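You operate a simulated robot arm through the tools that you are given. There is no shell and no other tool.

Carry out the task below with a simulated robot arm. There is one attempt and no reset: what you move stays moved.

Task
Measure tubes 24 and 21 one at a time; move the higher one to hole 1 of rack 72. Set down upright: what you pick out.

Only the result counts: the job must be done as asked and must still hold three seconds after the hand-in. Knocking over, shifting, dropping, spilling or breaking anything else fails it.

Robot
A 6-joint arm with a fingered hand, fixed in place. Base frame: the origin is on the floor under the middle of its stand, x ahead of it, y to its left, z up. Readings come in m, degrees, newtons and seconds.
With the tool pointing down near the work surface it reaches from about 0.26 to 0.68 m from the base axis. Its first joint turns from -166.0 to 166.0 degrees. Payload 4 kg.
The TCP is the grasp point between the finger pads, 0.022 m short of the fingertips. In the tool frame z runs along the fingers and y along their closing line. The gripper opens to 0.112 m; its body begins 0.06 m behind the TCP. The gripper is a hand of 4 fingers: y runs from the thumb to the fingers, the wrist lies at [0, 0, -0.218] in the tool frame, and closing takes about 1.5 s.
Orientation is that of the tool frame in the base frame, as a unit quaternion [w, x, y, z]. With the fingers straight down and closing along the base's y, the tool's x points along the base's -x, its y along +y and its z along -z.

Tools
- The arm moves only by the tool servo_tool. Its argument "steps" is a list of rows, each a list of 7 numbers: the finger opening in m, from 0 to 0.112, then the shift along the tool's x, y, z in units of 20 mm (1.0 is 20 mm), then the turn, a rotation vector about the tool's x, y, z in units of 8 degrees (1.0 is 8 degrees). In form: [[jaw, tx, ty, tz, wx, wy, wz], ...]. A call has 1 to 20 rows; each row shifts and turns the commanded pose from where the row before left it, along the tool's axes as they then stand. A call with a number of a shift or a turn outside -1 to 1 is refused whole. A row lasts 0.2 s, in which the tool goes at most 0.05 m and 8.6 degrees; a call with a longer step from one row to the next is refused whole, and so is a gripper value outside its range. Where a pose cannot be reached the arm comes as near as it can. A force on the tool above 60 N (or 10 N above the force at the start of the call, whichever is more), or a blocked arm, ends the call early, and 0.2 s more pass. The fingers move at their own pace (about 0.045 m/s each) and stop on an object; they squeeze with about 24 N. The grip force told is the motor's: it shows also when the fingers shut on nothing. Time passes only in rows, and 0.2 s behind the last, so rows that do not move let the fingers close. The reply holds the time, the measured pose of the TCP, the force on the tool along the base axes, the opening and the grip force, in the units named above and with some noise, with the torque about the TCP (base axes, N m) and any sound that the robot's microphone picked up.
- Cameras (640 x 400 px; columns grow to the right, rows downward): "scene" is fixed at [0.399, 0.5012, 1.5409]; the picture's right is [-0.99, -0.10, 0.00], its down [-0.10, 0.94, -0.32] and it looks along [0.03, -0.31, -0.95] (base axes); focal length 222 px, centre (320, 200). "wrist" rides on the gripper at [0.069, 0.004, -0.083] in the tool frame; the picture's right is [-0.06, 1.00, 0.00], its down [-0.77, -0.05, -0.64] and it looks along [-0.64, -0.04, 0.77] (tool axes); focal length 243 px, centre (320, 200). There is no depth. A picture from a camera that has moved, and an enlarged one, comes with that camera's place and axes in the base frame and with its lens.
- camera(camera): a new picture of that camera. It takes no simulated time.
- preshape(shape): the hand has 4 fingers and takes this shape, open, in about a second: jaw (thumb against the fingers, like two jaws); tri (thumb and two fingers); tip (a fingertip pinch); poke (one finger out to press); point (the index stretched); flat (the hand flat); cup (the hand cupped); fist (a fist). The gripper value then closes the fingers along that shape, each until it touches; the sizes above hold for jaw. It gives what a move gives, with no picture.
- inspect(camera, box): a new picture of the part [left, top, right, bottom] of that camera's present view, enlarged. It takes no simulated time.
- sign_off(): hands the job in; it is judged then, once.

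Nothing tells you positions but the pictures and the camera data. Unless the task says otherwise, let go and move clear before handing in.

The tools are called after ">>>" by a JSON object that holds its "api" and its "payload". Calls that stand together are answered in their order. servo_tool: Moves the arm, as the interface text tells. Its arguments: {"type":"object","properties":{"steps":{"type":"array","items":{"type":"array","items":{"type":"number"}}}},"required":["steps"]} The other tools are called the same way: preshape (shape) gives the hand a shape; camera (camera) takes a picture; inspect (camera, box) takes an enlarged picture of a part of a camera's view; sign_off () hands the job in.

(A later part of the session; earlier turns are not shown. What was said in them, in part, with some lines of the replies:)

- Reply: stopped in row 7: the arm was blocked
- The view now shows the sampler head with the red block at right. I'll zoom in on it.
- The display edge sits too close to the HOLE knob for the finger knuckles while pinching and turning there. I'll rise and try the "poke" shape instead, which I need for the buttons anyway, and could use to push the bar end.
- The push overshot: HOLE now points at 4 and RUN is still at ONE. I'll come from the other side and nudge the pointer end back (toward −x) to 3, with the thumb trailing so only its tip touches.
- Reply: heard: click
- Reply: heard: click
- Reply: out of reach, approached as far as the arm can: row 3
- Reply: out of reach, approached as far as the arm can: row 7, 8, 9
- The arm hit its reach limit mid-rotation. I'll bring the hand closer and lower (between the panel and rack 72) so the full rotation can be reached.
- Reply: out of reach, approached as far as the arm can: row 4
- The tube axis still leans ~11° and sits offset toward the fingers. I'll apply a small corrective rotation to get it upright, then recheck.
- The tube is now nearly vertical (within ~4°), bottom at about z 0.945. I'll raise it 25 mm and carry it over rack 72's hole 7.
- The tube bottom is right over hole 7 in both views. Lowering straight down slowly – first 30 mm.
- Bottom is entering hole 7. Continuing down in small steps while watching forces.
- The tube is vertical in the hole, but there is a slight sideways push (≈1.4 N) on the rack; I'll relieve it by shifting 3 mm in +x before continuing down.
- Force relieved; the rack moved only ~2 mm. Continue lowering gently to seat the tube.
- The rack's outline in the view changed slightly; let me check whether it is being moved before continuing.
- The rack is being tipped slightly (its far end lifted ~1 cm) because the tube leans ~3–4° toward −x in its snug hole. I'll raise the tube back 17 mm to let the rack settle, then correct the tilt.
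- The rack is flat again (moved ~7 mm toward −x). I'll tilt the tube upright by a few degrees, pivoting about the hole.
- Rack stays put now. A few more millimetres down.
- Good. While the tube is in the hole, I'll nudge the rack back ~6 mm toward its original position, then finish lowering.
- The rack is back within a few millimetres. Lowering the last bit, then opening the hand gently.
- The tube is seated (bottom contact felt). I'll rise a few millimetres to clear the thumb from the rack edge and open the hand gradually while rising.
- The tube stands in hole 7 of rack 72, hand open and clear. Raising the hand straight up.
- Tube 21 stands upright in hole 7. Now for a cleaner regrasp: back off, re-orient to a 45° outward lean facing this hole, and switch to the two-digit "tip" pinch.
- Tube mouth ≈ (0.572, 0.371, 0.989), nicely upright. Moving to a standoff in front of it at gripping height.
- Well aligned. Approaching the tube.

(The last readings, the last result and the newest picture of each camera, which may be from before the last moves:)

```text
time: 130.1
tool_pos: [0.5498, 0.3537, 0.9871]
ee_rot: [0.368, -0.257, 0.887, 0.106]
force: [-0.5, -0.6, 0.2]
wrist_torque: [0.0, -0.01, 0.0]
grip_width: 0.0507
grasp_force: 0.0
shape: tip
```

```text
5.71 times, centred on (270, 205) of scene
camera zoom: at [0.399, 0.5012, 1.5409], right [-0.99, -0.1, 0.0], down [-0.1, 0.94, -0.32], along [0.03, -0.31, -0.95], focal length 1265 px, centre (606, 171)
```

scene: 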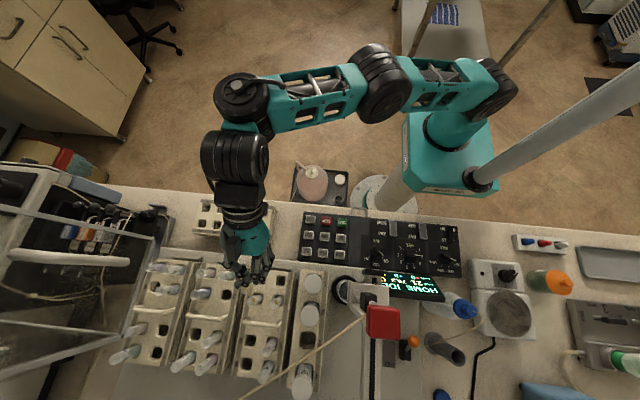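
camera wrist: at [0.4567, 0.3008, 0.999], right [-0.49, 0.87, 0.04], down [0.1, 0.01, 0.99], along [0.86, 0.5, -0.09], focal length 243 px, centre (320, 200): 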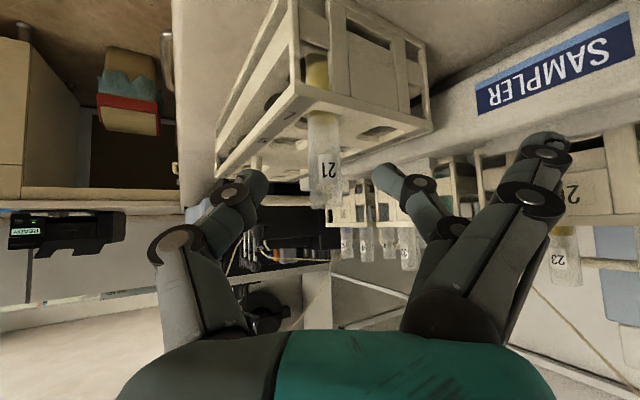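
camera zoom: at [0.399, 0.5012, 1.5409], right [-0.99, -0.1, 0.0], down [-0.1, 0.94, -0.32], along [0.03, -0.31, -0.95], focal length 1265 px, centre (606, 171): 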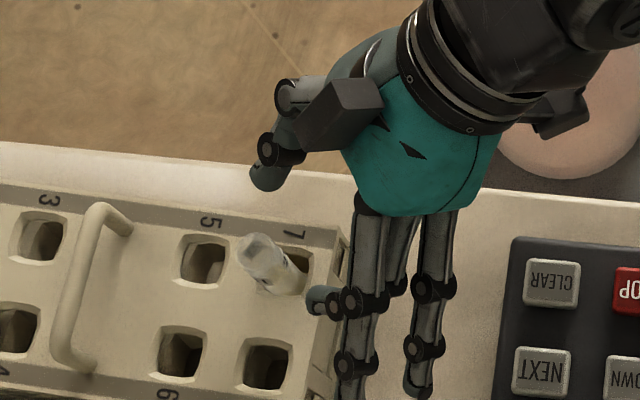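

>>> {"api": "servo_tool", "payload": {"steps": [[0.05, -0.31, -0.015, 0.302, 0, 0, 0], [0.05, -0.31, 0, 0.302, 0, 0, 0], [0.05, 0, 0, 0, 0, 0, 0]]}}

>>> {"api": "camera", "payload": {"camera": "wrist"}}

>>> {"api": "inspect", "payload": {"camera": "scene", "box": [220, 170, 320, 240]}}

```text
time: 130.9
tool_pos: [0.5641, 0.3629, 0.9881]
ee_rot: [0.368, -0.257, 0.887, 0.105]
force: [-0.3, -0.4, -0.5]
wrist_torque: [0.01, 0.01, -0.04]
grip_width: 0.0504
grasp_force: 0.0
shape: tip
```

```text
taken
camera wrist: at [0.472, 0.3098, 0.9995], right [-0.49, 0.87, 0.04], down [0.1, 0.01, 1.0], along [0.86, 0.5, -0.09], focal length 243 px, centre (320, 200)
```

wrist: 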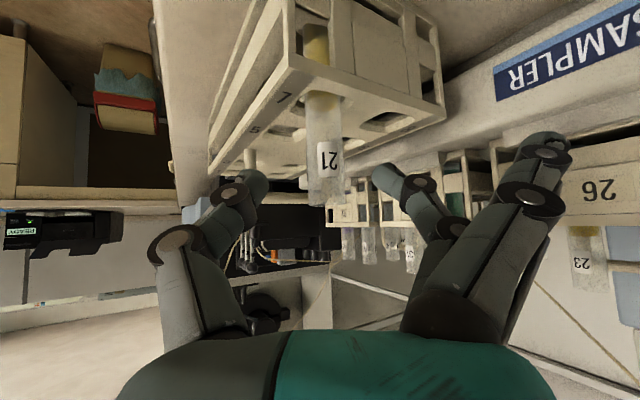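

```text
5.71 times, centred on (270, 205) of scene
camera zoom: at [0.399, 0.5012, 1.5409], right [-0.99, -0.1, 0.0], down [-0.1, 0.94, -0.32], along [0.03, -0.31, -0.95], focal length 1265 px, centre (606, 171)
```

zoom: 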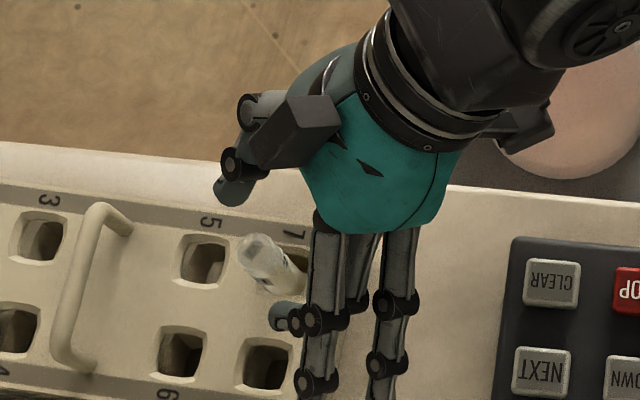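

The tube is between thumb and middle fingertip. Closing slowly.

>>> {"api": "servo_tool", "payload": {"steps": [[0.042, 0, 0, 0, 0, 0, 0], [0.034, 0, 0, 0, 0, 0, 0], [0.026, 0, 0, 0, 0, 0, 0], [0.022, 0, 0, 0, 0, 0, 0], [0.018, 0, 0, 0, 0, 0, 0], [0.014, 0, 0, 0, 0, 0, 0], [0.01, 0, 0, 0, 0, 0, 0]]}}

>>> {"api": "inspect", "payload": {"camera": "wrist", "box": [220, 60, 440, 260]}}

>>> {"api": "inspect", "payload": {"camera": "scene", "box": [220, 180, 300, 240]}}

```text
time: 132.5
tool_pos: [0.5654, 0.363, 0.9878]
ee_rot: [0.367, -0.257, 0.888, 0.106]
force: [-0.1, -0.5, -0.5]
wrist_torque: [-0.01, 0.01, -0.03]
grip_width: 0.0114
grasp_force: 23.7
shape: tip
```

```text
2.00 times, centred on (330, 160) of wrist
camera zoom: at [0.4718, 0.3098, 0.9995], right [-0.49, 0.87, 0.04], down [0.1, 0.01, 1.0], along [0.86, 0.5, -0.09], focal length 485 px, centre (300, 280)
```

zoom: 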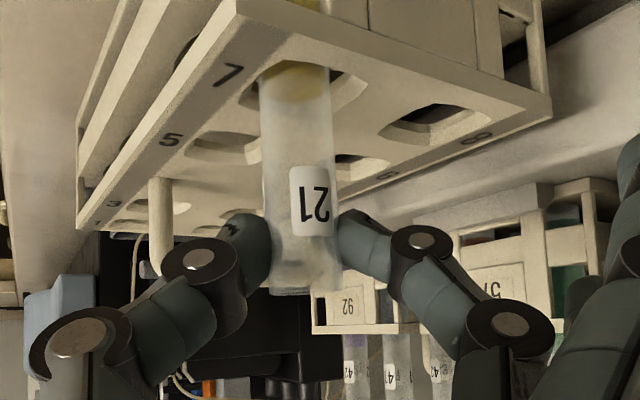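

```text
6.67 times, centred on (260, 210) of scene
camera zoom: at [0.399, 0.5012, 1.5409], right [-0.99, -0.1, 0.0], down [-0.1, 0.94, -0.32], along [0.03, -0.31, -0.95], focal length 1476 px, centre (720, 133)
```

zoom: 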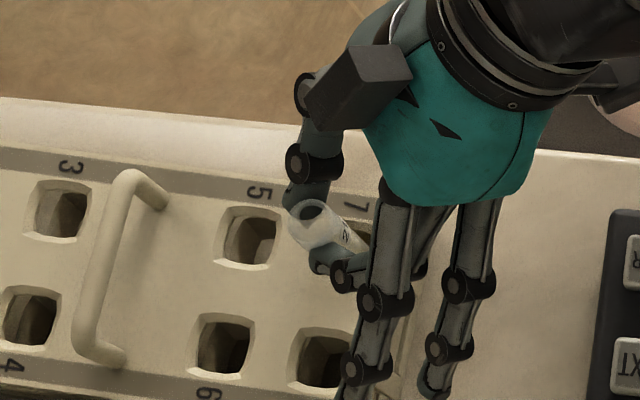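

A symmetric pinch with the tube still vertical. Lifting slowly, 20 mm, to test.

>>> {"api": "servo_tool", "payload": {"steps": [[0.006, -0.177, 0, -0.176, 0, 0, 0], [0.006, -0.354, 0, -0.353, 0, 0, 0], [0.006, -0.177, 0, -0.176, 0, 0, 0], [0.006, 0, 0, 0, 0, 0, 0]]}}

>>> {"api": "inspect", "payload": {"camera": "wrist", "box": [220, 60, 440, 260]}}

>>> {"api": "inspect", "payload": {"camera": "scene", "box": [220, 180, 300, 240]}}

```text
time: 133.5
tool_pos: [0.5656, 0.3643, 1.0092]
ee_rot: [0.368, -0.257, 0.887, 0.106]
force: [-0.5, 0.3, -0.2]
wrist_torque: [0.0, 0.0, 0.01]
grip_width: 0.0106
grasp_force: 24.0
shape: tip
```

```text
2.00 times, centred on (330, 160) of wrist
camera zoom: at [0.4719, 0.3099, 1.0194], right [-0.49, 0.87, 0.04], down [0.1, 0.01, 1.0], along [0.86, 0.5, -0.09], focal length 485 px, centre (300, 280)
```

zoom: 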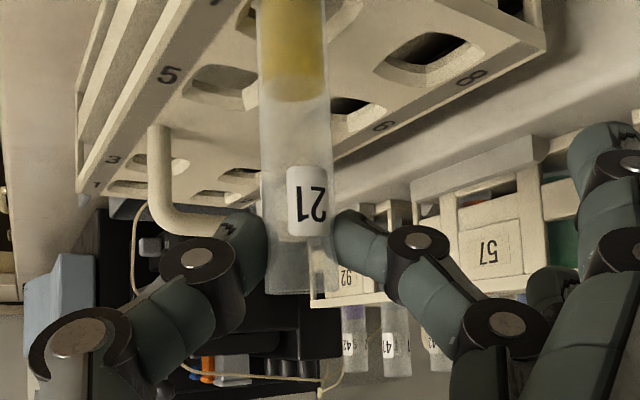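

```text
6.67 times, centred on (260, 210) of scene
camera zoom: at [0.399, 0.5012, 1.5409], right [-0.99, -0.1, 0.0], down [-0.1, 0.94, -0.32], along [0.03, -0.31, -0.95], focal length 1476 px, centre (720, 133)
```

zoom: 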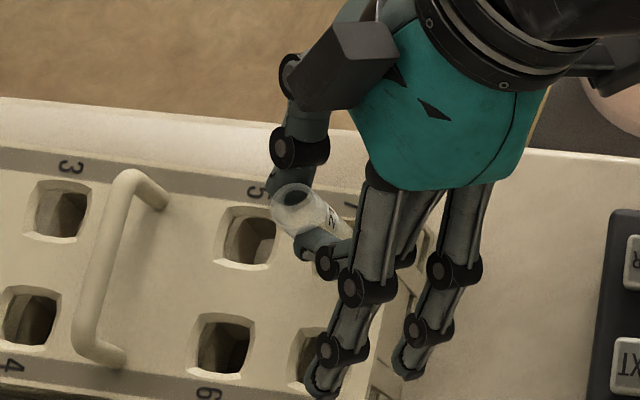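

The pinch holds and the tube stays vertical. Lifting another 50 mm to clear the rack.

>>> {"api": "servo_tool", "payload": {"steps": [[0.006, -0.442, 0, -0.441, 0, 0, 0], [0.006, -0.442, 0, -0.441, 0, 0, 0], [0.006, -0.442, 0, -0.441, 0, 0, 0], [0.006, -0.442, 0, -0.441, 0, 0, 0], [0.006, 0, 0, 0, 0, 0, 0]]}}

>>> {"api": "camera", "payload": {"camera": "wrist"}}

>>> {"api": "inspect", "payload": {"camera": "scene", "box": [190, 170, 300, 246]}}

```text
time: 134.7
tool_pos: [0.565, 0.3645, 1.0592]
ee_rot: [0.367, -0.257, 0.888, 0.106]
force: [-0.2, -0.2, -0.5]
wrist_torque: [0.0, 0.03, -0.04]
grip_width: 0.0103
grasp_force: 24.0
shape: tip
```

```text
taken
camera wrist: at [0.4717, 0.3104, 1.0697], right [-0.49, 0.87, 0.04], down [0.1, 0.01, 1.0], along [0.86, 0.5, -0.09], focal length 243 px, centre (320, 200)
```

wrist: 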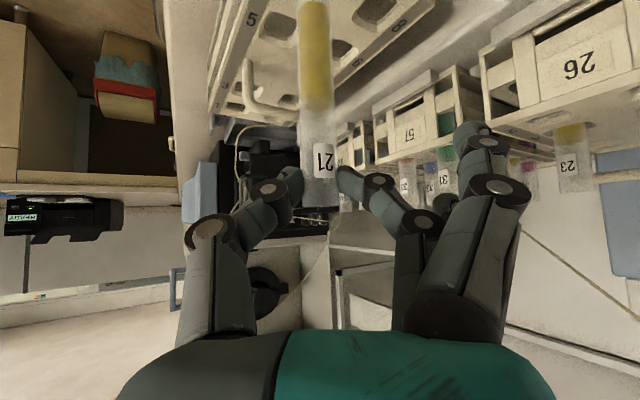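

```text
5.26 times, centred on (245, 208) of scene
camera zoom: at [0.399, 0.5012, 1.5409], right [-0.99, -0.1, 0.0], down [-0.1, 0.94, -0.32], along [0.03, -0.31, -0.95], focal length 1166 px, centre (715, 158)
```

zoom: 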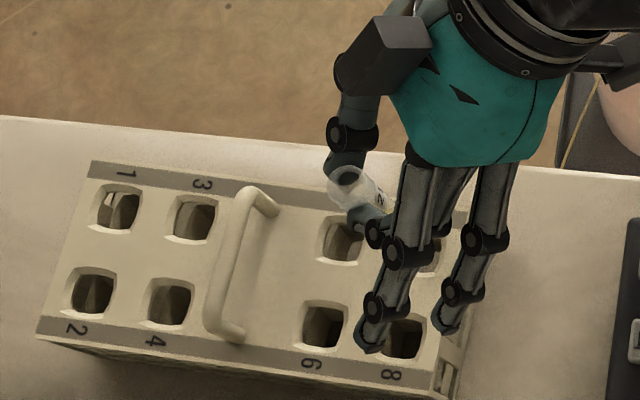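

>>> {"api": "servo_tool", "payload": {"steps": [[0.006, -0.442, 0, -0.441, 0, 0, 0], [0.006, -0.442, 0, -0.441, 0, 0, 0], [0.006, -0.442, 0, -0.441, 0, 0, 0], [0.006, 0, 0, 0, 0, 0, 0]]}}

>>> {"api": "camera", "payload": {"camera": "wrist"}}

>>> {"api": "inspect", "payload": {"camera": "scene", "box": [190, 170, 300, 246]}}

```text
time: 135.7
tool_pos: [0.5662, 0.364, 1.0962]
ee_rot: [0.367, -0.257, 0.888, 0.106]
force: [0.4, -0.8, -0.5]
wrist_torque: [0.02, -0.04, 0.02]
grip_width: 0.0103
grasp_force: 24.1
shape: tip
```

```text
taken
camera wrist: at [0.472, 0.3105, 1.1066], right [-0.49, 0.87, 0.04], down [0.1, 0.01, 1.0], along [0.86, 0.5, -0.09], focal length 243 px, centre (320, 200)
```

wrist: 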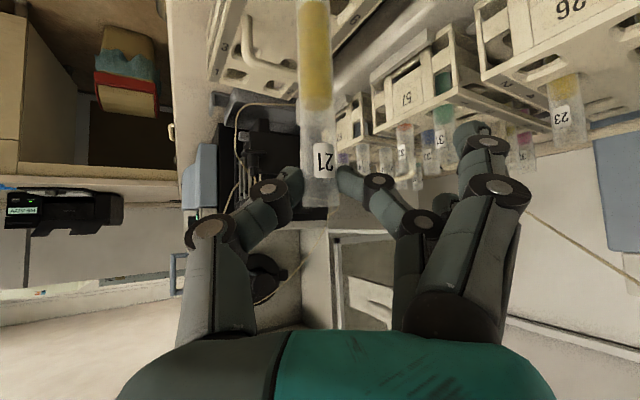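

```text
5.26 times, centred on (245, 208) of scene
camera zoom: at [0.399, 0.5012, 1.5409], right [-0.99, -0.1, 0.0], down [-0.1, 0.94, -0.32], along [0.03, -0.31, -0.95], focal length 1166 px, centre (715, 158)
```

zoom: 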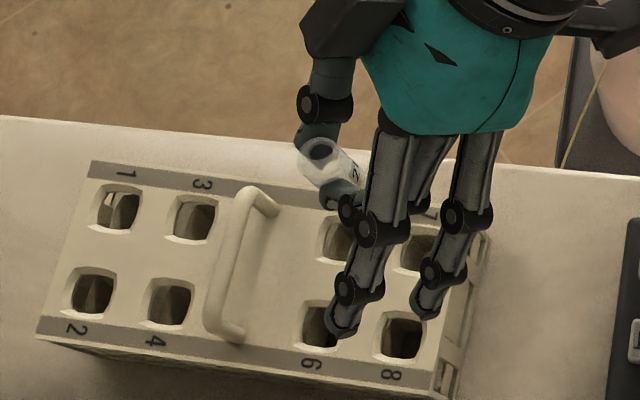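

The tube hangs vertical and is clear of the hole. I'll go around the front of the rack (avoiding its handle): first toward −y.

>>> {"api": "servo_tool", "payload": {"steps": [[0.006, 0.2, -0.29, -0.06, 0, 0, 0], [0.006, 0.402, -0.583, -0.119, 0, 0, 0], [0.006, 0.402, -0.583, -0.119, 0, 0, 0], [0.006, 0.402, -0.583, -0.119, 0, 0, 0], [0.006, 0.402, -0.583, -0.119, 0, 0, 0], [0.006, 0.2, -0.29, -0.06, 0, 0, 0], [0.006, 0, 0, 0, 0.27, 0, 0.269], [0.006, 0, 0, 0, 0.27, 0, 0.269], [0.006, 0, 0, 0, 0.27, 0, 0.269], [0.006, 0, 0, 0, 0.27, 0, 0.269]]}}

>>> {"api": "camera", "payload": {"camera": "wrist"}}

>>> {"api": "inspect", "payload": {"camera": "scene", "box": [190, 150, 300, 246]}}

```text
time: 137.9
tool_pos: [0.5646, 0.295, 1.0762]
ee_rot: [0.378, -0.161, 0.909, 0.067]
force: [-0.3, 0.4, -0.2]
wrist_torque: [0.02, 0.01, -0.02]
grip_width: 0.0105
grasp_force: 24.6
shape: tip
```

```text
taken
camera wrist: at [0.4624, 0.2619, 1.087], right [-0.3, 0.95, 0.04], down [0.1, -0.02, 1.0], along [0.95, 0.3, -0.09], focal length 243 px, centre (320, 200)
```

wrist: 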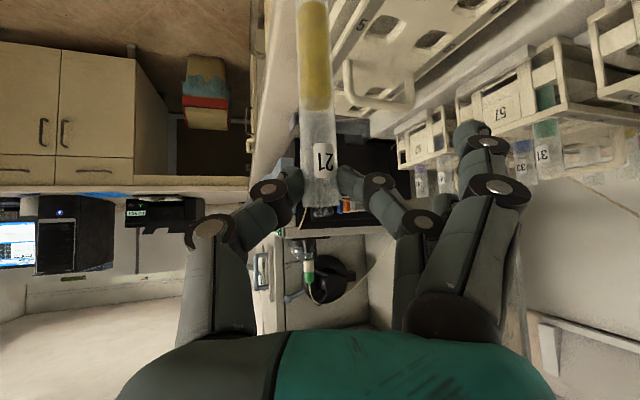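

```text
4.17 times, centred on (245, 198) of scene
camera zoom: at [0.399, 0.5012, 1.5409], right [-0.99, -0.1, 0.0], down [-0.1, 0.94, -0.32], along [0.03, -0.31, -0.95], focal length 923 px, centre (632, 208)
```

zoom: 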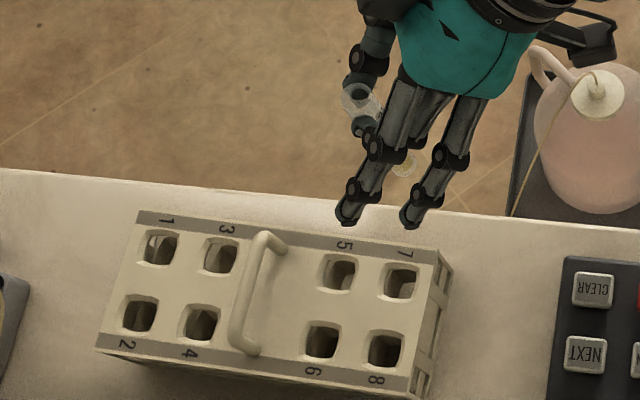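

The tube hangs vertical with its bottom at z≈0.971, clear in front of the rack. Moving along the rack's front toward hole 1.

>>> {"api": "servo_tool", "payload": {"steps": [[0.006, -0.2, -0.116, 0.253, 0, 0, 0], [0.006, -0.39, -0.232, 0.506, 0, 0, 0], [0.006, -0.39, -0.232, 0.506, 0, 0, 0], [0.006, -0.39, -0.232, 0.506, 0, 0, 0], [0.006, -0.39, -0.232, 0.506, 0, 0, 0], [0.006, -0.39, -0.232, 0.506, 0, 0, 0], [0.006, -0.39, -0.232, 0.506, 0, 0, 0], [0.006, -0.39, -0.232, 0.506, 0, 0, 0], [0.006, -0.39, -0.232, 0.506, 0, 0, 0], [0.006, -0.39, -0.232, 0.506, 0, 0, 0], [0.006, -0.2, -0.116, 0.253, 0, 0, 0], [0.006, 0, 0, 0, 0, 0, 0]]}}

>>> {"api": "camera", "payload": {"camera": "wrist"}}

>>> {"api": "inspect", "payload": {"camera": "scene", "box": [170, 160, 270, 236]}}

```text
time: 140.5
tool_pos: [0.6998, 0.2948, 1.0611]
ee_rot: [0.376, -0.162, 0.91, 0.067]
force: [0.6, 0.3, -0.4]
wrist_torque: [0.03, 0.01, 0.0]
grip_width: 0.0104
grasp_force: 23.8
shape: tip
```

```text
taken
camera wrist: at [0.5975, 0.2619, 1.0714], right [-0.3, 0.95, 0.04], down [0.1, -0.02, 1.0], along [0.95, 0.3, -0.09], focal length 243 px, centre (320, 200)
```

wrist: 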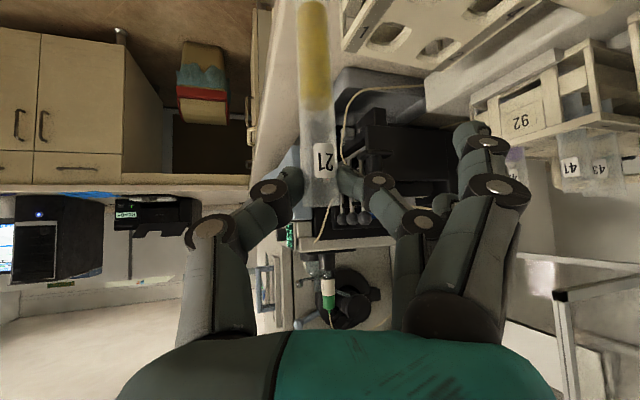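

```text
5.26 times, centred on (220, 198) of scene
camera zoom: at [0.399, 0.5012, 1.5409], right [-0.99, -0.1, 0.0], down [-0.1, 0.94, -0.32], along [0.03, -0.31, -0.95], focal length 1166 px, centre (846, 210)
```

zoom: 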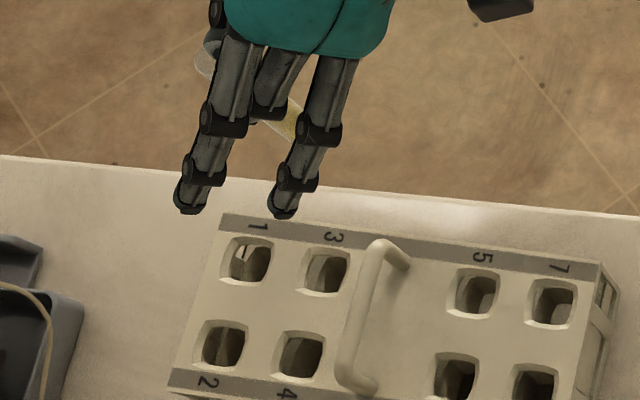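

>>> {"api": "servo_tool", "payload": {"steps": [[0.006, -0.12, 0.21, 0.153, 0, 0, 0], [0.006, -0.234, 0.421, 0.307, 0, 0, 0], [0.006, -0.234, 0.421, 0.307, 0, 0, 0], [0.006, -0.234, 0.421, 0.307, 0, 0, 0], [0.006, -0.234, 0.421, 0.307, 0, 0, 0], [0.006, -0.234, 0.421, 0.307, 0, 0, 0], [0.006, -0.12, 0.21, 0.153, 0, 0, 0], [0.006, 0, 0, 0, 0, 0, 0]]}}

>>> {"api": "camera", "payload": {"camera": "wrist"}}

>>> {"api": "inspect", "payload": {"camera": "scene", "box": [170, 170, 270, 246]}}

```text
time: 142.3
tool_pos: [0.725, 0.3592, 1.0539]
ee_rot: [0.377, -0.16, 0.91, 0.066]
force: [-0.3, 0.2, -0.4]
wrist_torque: [0.01, -0.01, 0.02]
grip_width: 0.0104
grasp_force: 24.8
shape: tip
```

```text
taken
camera wrist: at [0.6233, 0.3255, 1.0652], right [-0.3, 0.95, 0.04], down [0.1, -0.02, 1.0], along [0.95, 0.3, -0.09], focal length 243 px, centre (320, 200)
```

wrist: 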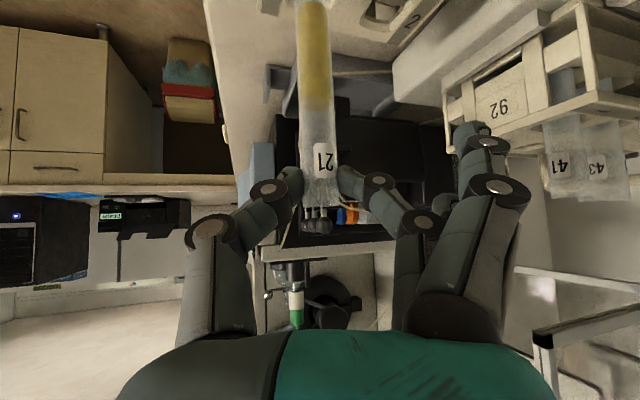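

```text
5.26 times, centred on (220, 208) of scene
camera zoom: at [0.399, 0.5012, 1.5409], right [-0.99, -0.1, 0.0], down [-0.1, 0.94, -0.32], along [0.03, -0.31, -0.95], focal length 1166 px, centre (846, 158)
```

zoom: 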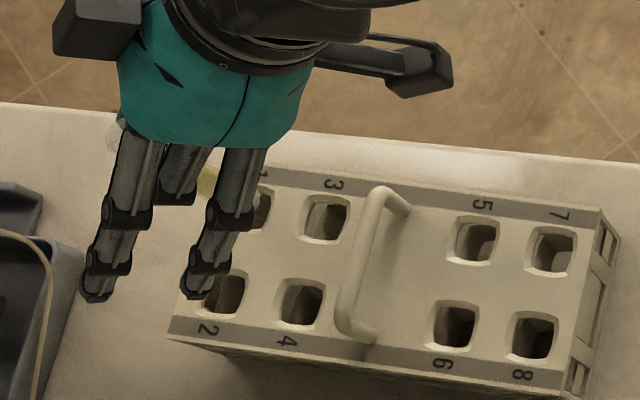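

>>> {"api": "inspect", "payload": {"camera": "scene", "box": [170, 180, 230, 225]}}

>>> {"api": "inspect", "payload": {"camera": "wrist", "box": [220, 0, 440, 120]}}

```text
8.89 times, centred on (200, 202) of scene
camera zoom: at [0.399, 0.5012, 1.5409], right [-0.99, -0.1, 0.0], down [-0.1, 0.94, -0.32], along [0.03, -0.31, -0.95], focal length 1968 px, centre (1387, 178)
```

zoom: 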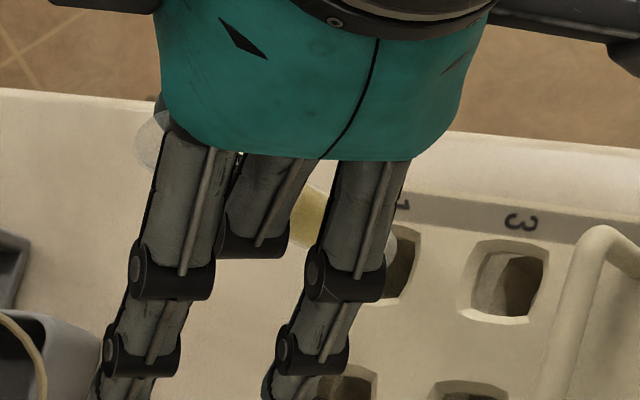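

```text
2.91 times, centred on (330, 60) of wrist
camera zoom: at [0.6233, 0.3255, 1.0652], right [-0.3, 0.95, 0.04], down [0.1, -0.02, 1.0], along [0.95, 0.3, -0.09], focal length 706 px, centre (291, 607)
```

zoom: 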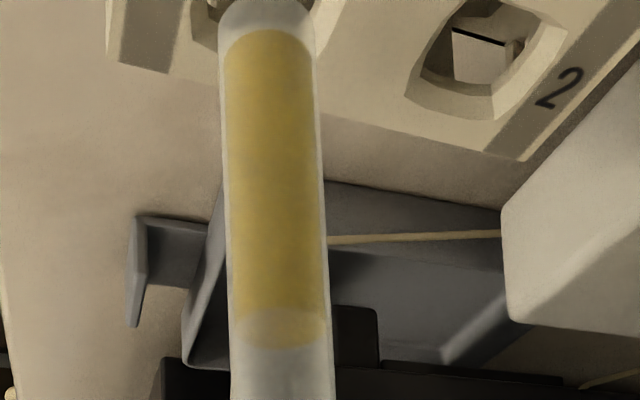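

>>> {"api": "inspect", "payload": {"camera": "scene", "box": [190, 195, 222, 215]}}

>>> {"api": "inspect", "payload": {"camera": "wrist", "box": [270, 0, 370, 40]}}

```text
16.00 times, centred on (206, 205) of scene
camera zoom: at [0.399, 0.5012, 1.5409], right [-0.99, -0.1, 0.0], down [-0.1, 0.94, -0.32], along [0.03, -0.31, -0.95], focal length 3543 px, centre (2144, 120)
```

zoom: 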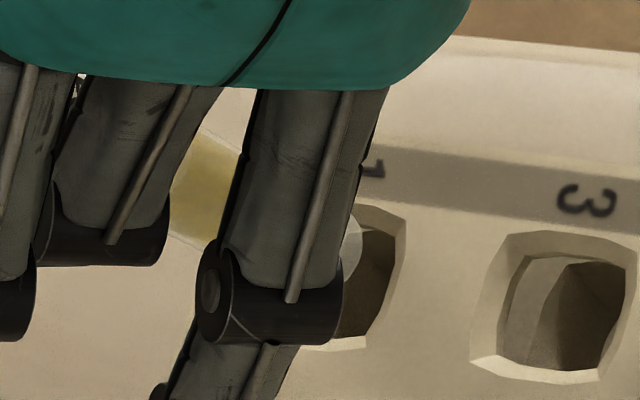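

```text
6.40 times, centred on (320, 20) of wrist
camera zoom: at [0.6233, 0.3255, 1.0652], right [-0.3, 0.95, 0.04], down [0.1, -0.02, 1.0], along [0.95, 0.3, -0.09], focal length 1553 px, centre (320, 1352)
```

zoom: 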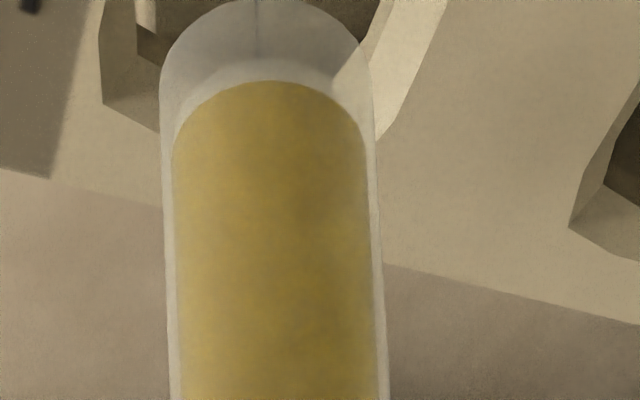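

Lateral alignment is good; the bottom needs about 4 mm more in +x. I'll correct and start lowering slowly.

>>> {"api": "servo_tool", "payload": {"steps": [[0.006, -0.144, -0.022, 0.145, 0, 0, 0], [0.006, 0, 0, 0, 0, 0, 0], [0.006, 0.177, 0, 0.176, 0, 0, 0], [0.006, 0.177, 0, 0.176, 0, 0, 0], [0.006, 0.177, 0, 0.176, 0, 0, 0]]}}

>>> {"api": "inspect", "payload": {"camera": "wrist", "box": [270, 0, 370, 40]}}

>>> {"api": "inspect", "payload": {"camera": "scene", "box": [190, 190, 280, 246]}}

```text
time: 143.5
tool_pos: [0.7295, 0.3582, 1.0384]
ee_rot: [0.377, -0.161, 0.91, 0.066]
force: [1.0, 0.4, -0.3]
wrist_torque: [0.03, 0.0, 0.02]
grip_width: 0.0104
grasp_force: 23.5
shape: tip
```

```text
6.40 times, centred on (320, 20) of wrist
camera zoom: at [0.6273, 0.3261, 1.0502], right [-0.3, 0.95, 0.04], down [0.1, -0.02, 1.0], along [0.95, 0.3, -0.09], focal length 1553 px, centre (320, 1352)
```

zoom: 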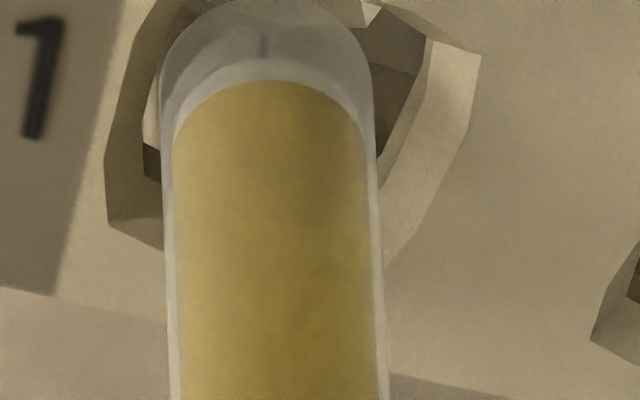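

```text
7.11 times, centred on (235, 218) of scene
camera zoom: at [0.399, 0.5012, 1.5409], right [-0.99, -0.1, 0.0], down [-0.1, 0.94, -0.32], along [0.03, -0.31, -0.95], focal length 1575 px, centre (924, 72)
```

zoom: 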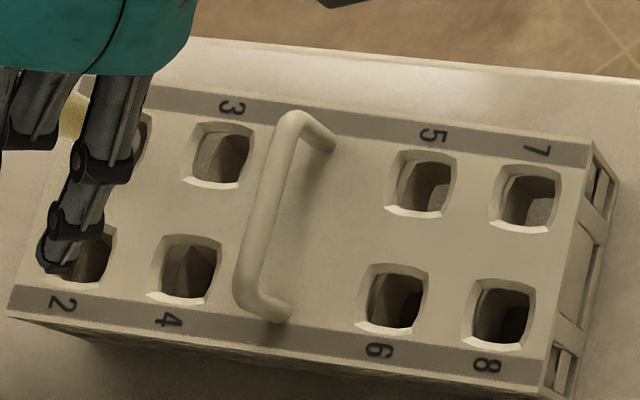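

The bottom is entering hole 1 (the "1" label is visible beside it). A 2 mm shift in +y to center, then continue down.

>>> {"api": "servo_tool", "payload": {"steps": [[0.006, -0.024, 0.094, 0.024, 0, 0, 0], [0.006, 0.177, 0, 0.176, 0, 0, 0], [0.006, 0.177, 0, 0.176, 0, 0, 0], [0.006, 0.177, 0, 0.176, 0, 0, 0], [0.006, 0, 0, 0, 0, 0, 0]]}}

>>> {"api": "inspect", "payload": {"camera": "wrist", "box": [270, 0, 370, 40]}}

>>> {"api": "inspect", "payload": {"camera": "scene", "box": [190, 190, 280, 246]}}

```text
time: 144.7
tool_pos: [0.7288, 0.3614, 1.0237]
ee_rot: [0.377, -0.161, 0.91, 0.066]
force: [0.3, 0.5, -0.3]
wrist_torque: [0.01, 0.02, -0.01]
grip_width: 0.0107
grasp_force: 23.6
shape: tip
```

```text
6.40 times, centred on (320, 20) of wrist
camera zoom: at [0.6272, 0.3284, 1.0356], right [-0.3, 0.95, 0.04], down [0.1, -0.02, 1.0], along [0.95, 0.3, -0.09], focal length 1553 px, centre (320, 1352)
```

zoom: 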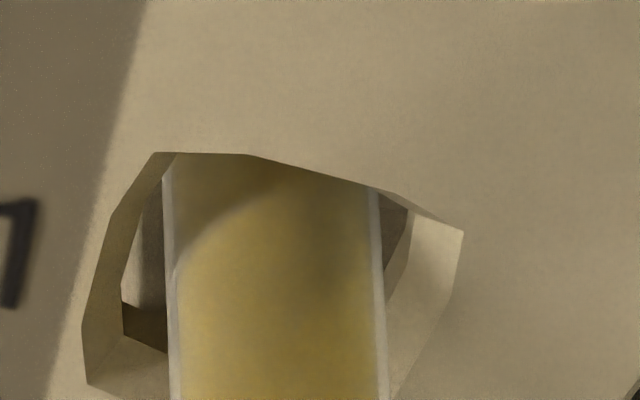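

```text
7.11 times, centred on (235, 218) of scene
camera zoom: at [0.399, 0.5012, 1.5409], right [-0.99, -0.1, 0.0], down [-0.1, 0.94, -0.32], along [0.03, -0.31, -0.95], focal length 1575 px, centre (924, 72)
```

zoom: 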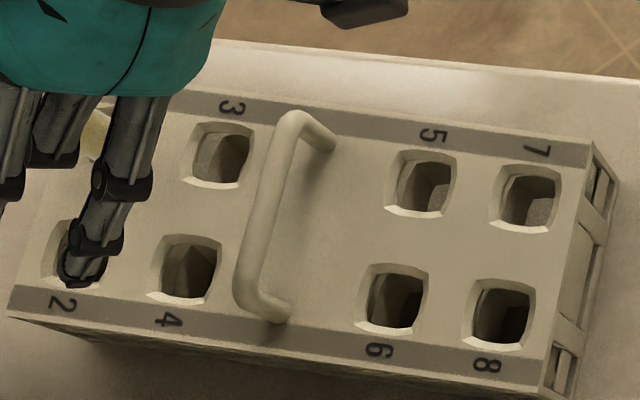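

The tube is inside hole 1, well centered, and the rack isn't moving. Continuing down.

>>> {"api": "servo_tool", "payload": {"steps": [[0.006, 0.177, 0, 0.176, 0, 0, 0], [0.006, 0.177, 0, 0.176, 0, 0, 0], [0.006, 0.177, 0, 0.176, 0, 0, 0], [0.006, 0.177, 0, 0.176, 0, 0, 0], [0.006, 0, 0, 0, 0, 0, 0]]}}

>>> {"api": "camera", "payload": {"camera": "wrist"}}

>>> {"api": "inspect", "payload": {"camera": "scene", "box": [190, 190, 280, 246]}}

```text
time: 145.9
tool_pos: [0.7293, 0.3603, 1.0054]
ee_rot: [0.376, -0.161, 0.91, 0.066]
force: [-0.3, 0.1, -0.5]
wrist_torque: [-0.01, 0.04, 0.02]
grip_width: 0.0104
grasp_force: 23.9
shape: tip
```

```text
taken
camera wrist: at [0.6276, 0.3283, 1.0153], right [-0.3, 0.95, 0.04], down [0.1, -0.02, 1.0], along [0.95, 0.3, -0.09], focal length 243 px, centre (320, 200)
```

wrist: 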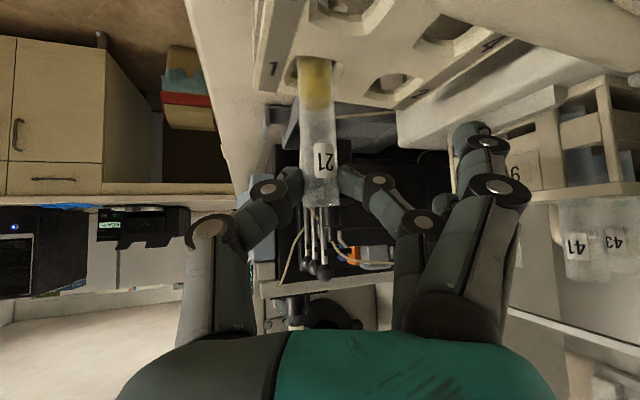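

```text
7.11 times, centred on (235, 218) of scene
camera zoom: at [0.399, 0.5012, 1.5409], right [-0.99, -0.1, 0.0], down [-0.1, 0.94, -0.32], along [0.03, -0.31, -0.95], focal length 1575 px, centre (924, 72)
```

zoom: 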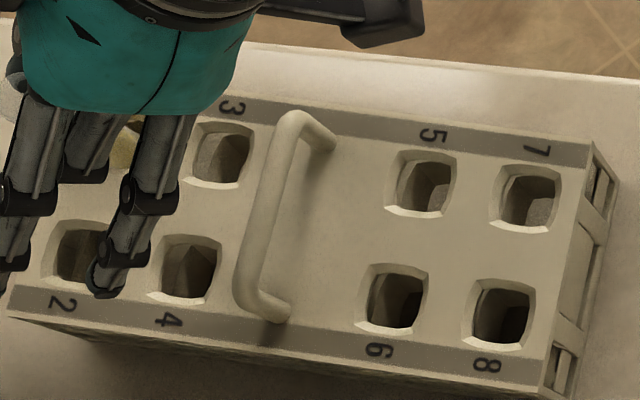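

>>> {"api": "servo_tool", "payload": {"steps": [[0.006, 0.142, 0, 0.141, 0, 0, 0], [0.006, 0.142, 0, 0.141, 0, 0, 0], [0.006, 0.142, 0, 0.141, 0, 0, 0], [0.006, 0, 0, 0, 0, 0, 0]]}}

>>> {"api": "camera", "payload": {"camera": "wrist"}}

>>> {"api": "inspect", "payload": {"camera": "scene", "box": [190, 190, 280, 246]}}

```text
time: 146.9
tool_pos: [0.7306, 0.3605, 0.9913]
ee_rot: [0.377, -0.162, 0.91, 0.066]
force: [-0.2, 0.5, -0.6]
wrist_torque: [-0.01, 0.0, -0.01]
grip_width: 0.0104
grasp_force: 24.2
shape: tip
```

```text
taken
camera wrist: at [0.6275, 0.328, 1.0037], right [-0.3, 0.95, 0.04], down [0.1, -0.02, 1.0], along [0.95, 0.3, -0.09], focal length 243 px, centre (320, 200)
```

wrist: 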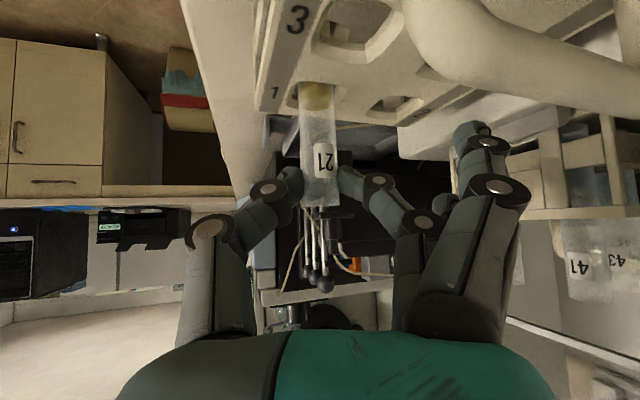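

```text
7.11 times, centred on (235, 218) of scene
camera zoom: at [0.399, 0.5012, 1.5409], right [-0.99, -0.1, 0.0], down [-0.1, 0.94, -0.32], along [0.03, -0.31, -0.95], focal length 1575 px, centre (924, 72)
```

zoom: 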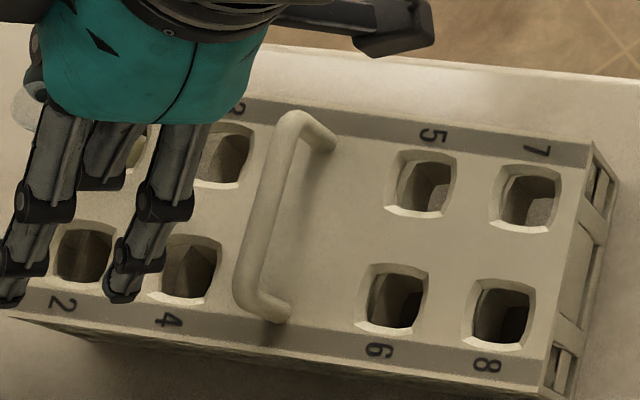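

Almost seated (about 3 mm left). Lowering the last bit.

>>> {"api": "servo_tool", "payload": {"steps": [[0.006, 0.11, 0, 0.109, 0, 0, 0], [0.006, 0, 0, 0, 0, 0, 0]]}}

>>> {"api": "inspect", "payload": {"camera": "wrist", "box": [220, 40, 440, 240]}}

```text
time: 147.5
tool_pos: [0.7299, 0.361, 0.9896]
ee_rot: [0.378, -0.16, 0.91, 0.065]
force: [-0.6, 0.7, -0.3]
wrist_torque: [0.02, -0.03, 0.01]
grip_width: 0.0104
grasp_force: 24.3
shape: tip
```

```text
2.00 times, centred on (330, 140) of wrist
camera zoom: at [0.6275, 0.3282, 1.0007], right [-0.3, 0.95, 0.04], down [0.1, -0.02, 1.0], along [0.95, 0.3, -0.09], focal length 485 px, centre (300, 320)
```

zoom: 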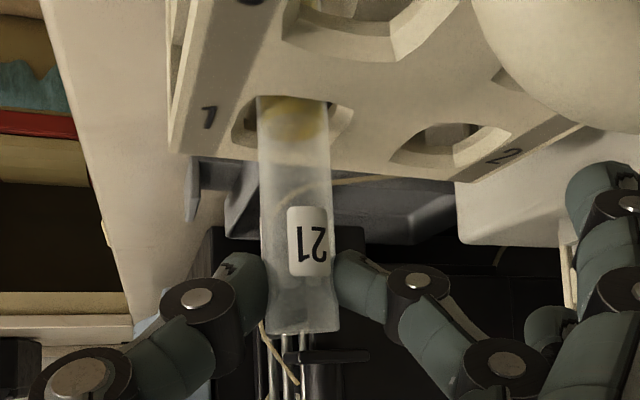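

>>> {"api": "servo_tool", "payload": {"steps": [[0.006, 0.07, 0, 0.07, 0, 0, 0], [0.006, 0.05, 0, 0.05, 0, 0, 0], [0.006, 0, 0, 0, 0, 0, 0]]}}

```text
time: 148.3
tool_pos: [0.7309, 0.3618, 0.9873]
ee_rot: [0.379, -0.161, 0.909, 0.066]
force: [-0.6, -0.8, 7.0]
wrist_torque: [0.03, -0.03, 0.0]
grip_width: 0.0108
grasp_force: 24.0
shape: tip
```

The tube is seated in hole 1 (7 N contact). Unloading slightly and opening the pinch.

>>> {"api": "servo_tool", "payload": {"steps": [[0.006, -0.03, 0, -0.03, 0, 0, 0], [0.014, 0, 0, 0, 0, 0, 0], [0.022, 0, 0, 0, 0, 0, 0], [0.03, 0, 0, 0, 0, 0, 0], [0.04, 0, 0, 0, 0, 0, 0], [0.05, 0, 0, 0, 0, 0, 0], [0.05, 0, 0, 0, 0, 0, 0]]}}

>>> {"api": "camera", "payload": {"camera": "wrist"}}

>>> {"api": "inspect", "payload": {"camera": "scene", "box": [170, 180, 280, 246]}}

```text
time: 149.9
tool_pos: [0.7304, 0.3614, 0.9877]
ee_rot: [0.378, -0.16, 0.91, 0.065]
force: [0.2, 1.1, 0.0]
wrist_torque: [0.02, -0.03, 0.0]
grip_width: 0.0491
grasp_force: 0.0
shape: tip
```

```text
taken
camera wrist: at [0.6277, 0.3284, 0.9981], right [-0.3, 0.95, 0.04], down [0.1, -0.02, 1.0], along [0.95, 0.3, -0.09], focal length 243 px, centre (320, 200)
```

wrist: 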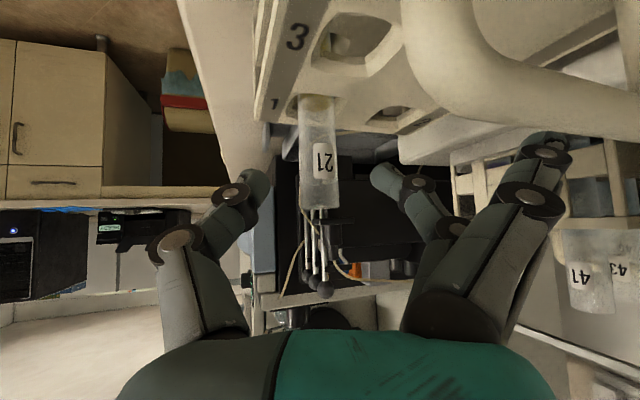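

```text
5.82 times, centred on (225, 213) of scene
camera zoom: at [0.399, 0.5012, 1.5409], right [-0.99, -0.1, 0.0], down [-0.1, 0.94, -0.32], along [0.03, -0.31, -0.95], focal length 1288 px, centre (873, 124)
```

zoom: 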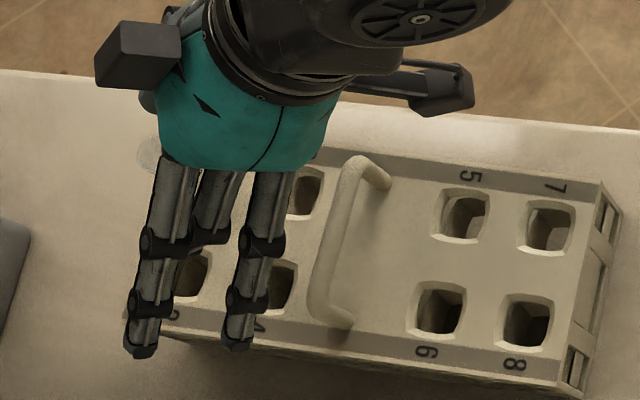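

The tube stands free in hole 1. Retreating straight up first (to stay clear of the handle), then back.

>>> {"api": "servo_tool", "payload": {"steps": [[0.05, -0.177, 0, -0.176, 0, 0, 0], [0.05, -0.354, 0, -0.352, 0, 0, 0], [0.05, -0.354, 0, -0.352, 0, 0, 0], [0.05, -0.354, 0, -0.352, 0, 0, 0], [0.05, -0.354, 0, -0.352, 0, 0, 0], [0.05, -0.354, 0, -0.352, 0, 0, 0]]}}

>>> {"api": "camera", "payload": {"camera": "wrist"}}

>>> {"api": "inspect", "payload": {"camera": "scene", "box": [170, 180, 280, 246]}}

```text
time: 151.3
tool_pos: [0.7294, 0.3601, 1.0418]
ee_rot: [0.378, -0.161, 0.909, 0.067]
force: [-0.5, 0.1, -0.1]
wrist_torque: [0.0, -0.02, 0.01]
grip_width: 0.0491
grasp_force: 0.1
shape: tip
```

```text
taken
camera wrist: at [0.6278, 0.3282, 1.0531], right [-0.3, 0.95, 0.04], down [0.1, -0.02, 1.0], along [0.95, 0.3, -0.09], focal length 243 px, centre (320, 200)
```

wrist: 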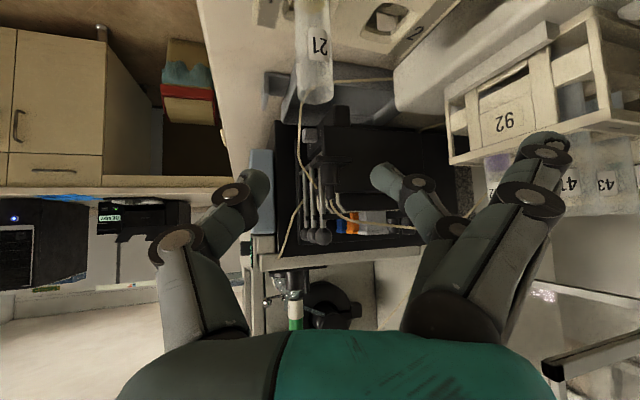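

```text
5.82 times, centred on (225, 213) of scene
camera zoom: at [0.399, 0.5012, 1.5409], right [-0.99, -0.1, 0.0], down [-0.1, 0.94, -0.32], along [0.03, -0.31, -0.95], focal length 1288 px, centre (873, 124)
```

zoom: 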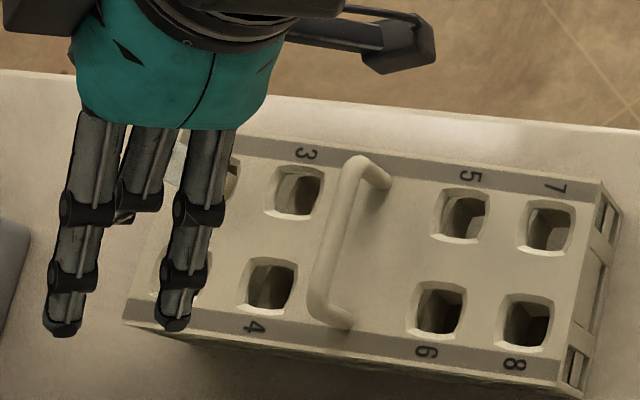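

>>> {"api": "servo_tool", "payload": {"steps": [[0.05, 0.617, -0.084, -0.823, 0, 0, 0], [0.05, 0.617, -0.084, -0.823, 0, 0, 0], [0.05, 0.617, -0.084, -0.823, 0, 0, 0], [0.05, 0.617, -0.084, -0.823, 0, 0, 0], [0.05, 0.617, -0.084, -0.823, 0, 0, 0], [0.05, 0.617, -0.084, -0.823, 0, 0, 0], [0.05, 0.617, -0.084, -0.823, 0, 0, 0]]}}

>>> {"api": "camera", "payload": {"camera": "wrist"}}

>>> {"api": "inspect", "payload": {"camera": "scene", "box": [190, 190, 280, 246]}}

>>> {"api": "camera", "payload": {"camera": "scene"}}

```text
time: 152.9
tool_pos: [0.6006, 0.3016, 1.0633]
ee_rot: [0.378, -0.161, 0.909, 0.067]
force: [0.6, 0.0, -0.1]
wrist_torque: [-0.03, -0.04, 0.03]
grip_width: 0.0491
grasp_force: 0.2
shape: tip
```

```text
taken
camera wrist: at [0.4978, 0.2687, 1.0738], right [-0.3, 0.95, 0.04], down [0.1, -0.02, 1.0], along [0.95, 0.3, -0.09], focal length 243 px, centre (320, 200)
```

wrist: 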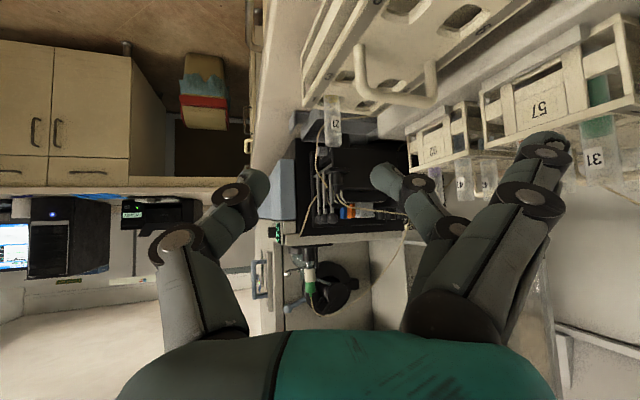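

```text
7.11 times, centred on (235, 218) of scene
camera zoom: at [0.399, 0.5012, 1.5409], right [-0.99, -0.1, 0.0], down [-0.1, 0.94, -0.32], along [0.03, -0.31, -0.95], focal length 1575 px, centre (924, 72)
```

zoom: 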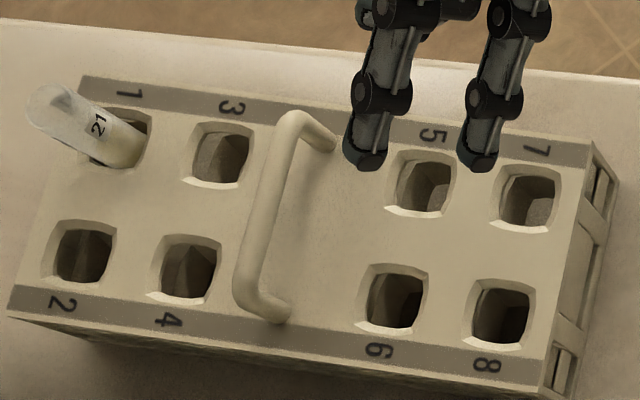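

```text
taken
```

scene: 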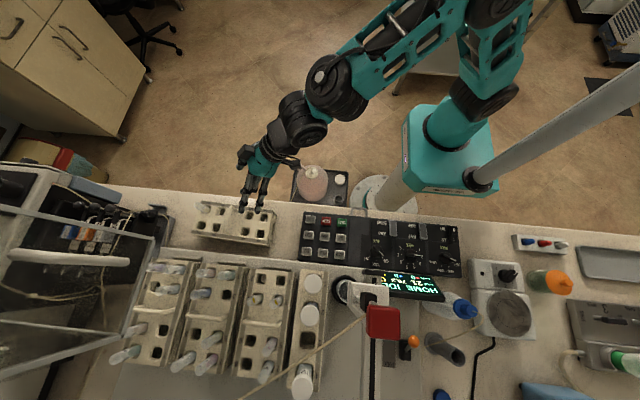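

Tube 21 stands upright in hole 1 of rack 72. Let me verify the other racks, tubes and the display before signing off.

>>> {"api": "inspect", "payload": {"camera": "scene", "box": [185, 250, 325, 400]}}

>>> {"api": "inspect", "payload": {"camera": "scene", "box": [290, 200, 470, 320]}}

>>> {"api": "inspect", "payload": {"camera": "scene", "box": [185, 190, 235, 230]}}

>>> {"api": "inspect", "payload": {"camera": "wrist", "box": [280, 0, 480, 160]}}

```text
2.67 times, centred on (255, 325) of scene
camera zoom: at [0.399, 0.5012, 1.5409], right [-0.99, -0.1, 0.0], down [-0.1, 0.94, -0.32], along [0.03, -0.31, -0.95], focal length 590 px, centre (493, -133)
```

zoom: 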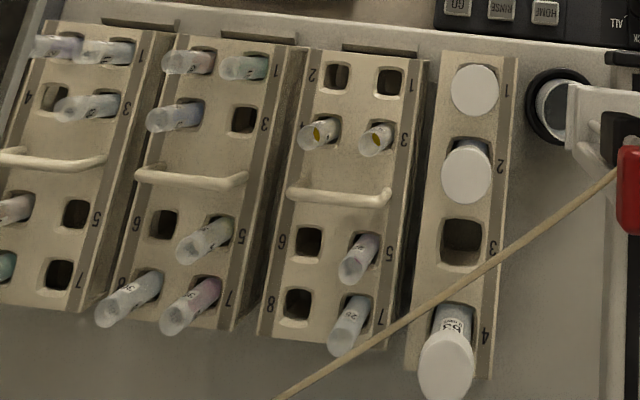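

```text
3.33 times, centred on (380, 260) of scene
camera zoom: at [0.399, 0.5012, 1.5409], right [-0.99, -0.1, 0.0], down [-0.1, 0.94, -0.32], along [0.03, -0.31, -0.95], focal length 738 px, centre (120, 0)
```

zoom: 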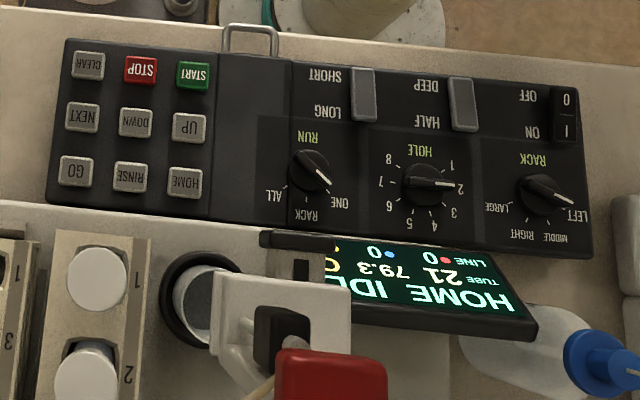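

```text
10.00 times, centred on (210, 210) of scene
camera zoom: at [0.399, 0.5012, 1.5409], right [-0.99, -0.1, 0.0], down [-0.1, 0.94, -0.32], along [0.03, -0.31, -0.95], focal length 2214 px, centre (1420, 100)
```

zoom: 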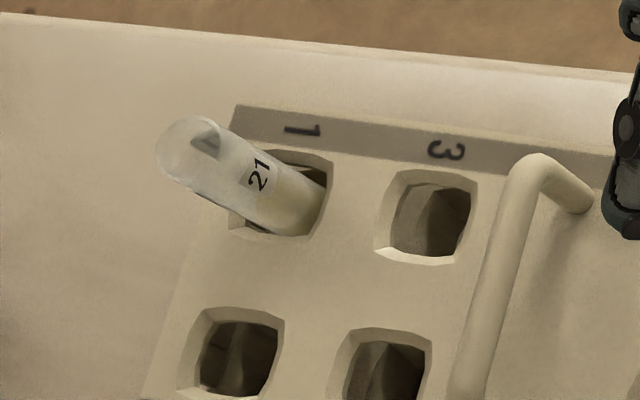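

```text
2.50 times, centred on (380, 80) of wrist
camera zoom: at [0.4978, 0.2687, 1.0738], right [-0.3, 0.95, 0.04], down [0.1, -0.02, 1.0], along [0.95, 0.3, -0.09], focal length 606 px, centre (170, 500)
```

zoom: 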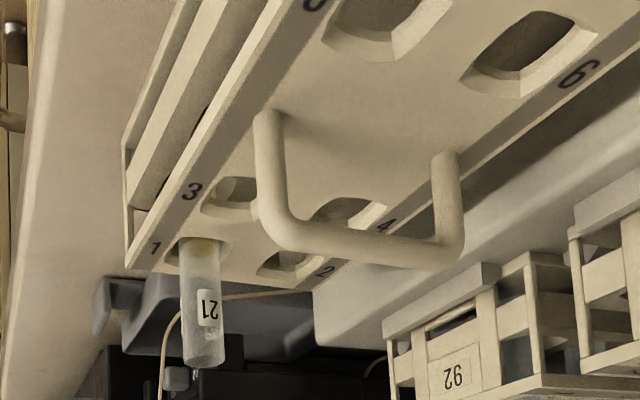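

Everything checks out: tube 21 upright in hole 1 of rack 72, all other tubes in place, display showing tube 21 = 79.3. I'll move the arm well clear before handing in.

>>> {"api": "servo_tool", "payload": {"steps": [[0.05, 0.355, 0.321, -0.888, 0, 0, 0], [0.05, 0.355, 0.321, -0.888, 0, 0, 0], [0.05, 0.355, 0.321, -0.888, 0, 0, 0], [0.05, 0.355, 0.321, -0.888, 0, 0, 0], [0.05, 0.355, 0.321, -0.888, 0, 0, 0], [0.05, 0.355, 0.321, -0.888, 0, 0, 0], [0.05, 0.355, 0.321, -0.888, 0, 0, 0], [0.05, 0.355, 0.321, -0.888, 0, 0, 0], [0.05, 0, 0, 0, 0, 0, 0]]}}

>>> {"api": "camera", "payload": {"camera": "scene"}}

>>> {"api": "inspect", "payload": {"camera": "scene", "box": [185, 190, 285, 250]}}

```text
time: 154.9
tool_pos: [0.45, 0.3011, 1.1229]
ee_rot: [0.377, -0.162, 0.909, 0.067]
force: [0.2, -0.7, 0.5]
wrist_torque: [-0.03, -0.01, 0.0]
grip_width: 0.0493
grasp_force: 0.2
shape: tip
```

```text
taken
```

scene: 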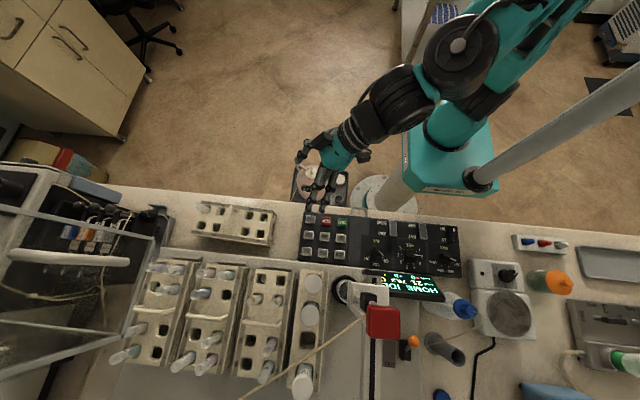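

```text
6.40 times, centred on (235, 220) of scene
camera zoom: at [0.399, 0.5012, 1.5409], right [-0.99, -0.1, 0.0], down [-0.1, 0.94, -0.32], along [0.03, -0.31, -0.95], focal length 1417 px, centre (864, 72)
```

zoom: 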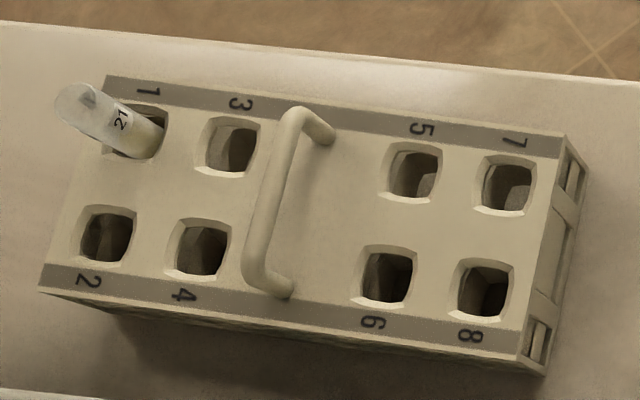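

The arm is clear, tube 21 (79.3, the higher reading) stands upright in hole 1 of rack 72, and the other tubes and racks are in place. Handing in.

>>> {"api": "sign_off", "payload": {}}

```text
The job is handed in.
```

I measured both tubes and moved tube 21, the higher one, to hole 1 of rack 72. It is standing upright there, with the hand open and the arm well clear. The job is handed in; no verdict came back.

| Tube | Reading | Status |
|---|---|---|
| 24 | 52.0 | OK |
| 21 | 79.3 | OK |

- **Rack 72 not read directly:** I took the loose rack at the front of the bench to be rack 72. Its label faces away from the reachable side. The other numbered racks read 26, 57 and 92, and the fourth is marked LARGE.
- **Rack 72 moved slightly:** it sits about 9 mm off its starting position and is turned about 3°. Its far end also lifted about 1 cm for a moment during the transfer. I did not push it back.
- **Tube 21 was regripped once:** it tilted in the first grip, so I set it in hole 7 of the same rack, took a better hold and moved it to hole 1. I saw no spill.
- **Panel settings left changed:** RUN is on ONE and HOLE is on 2, as needed for the measurements.
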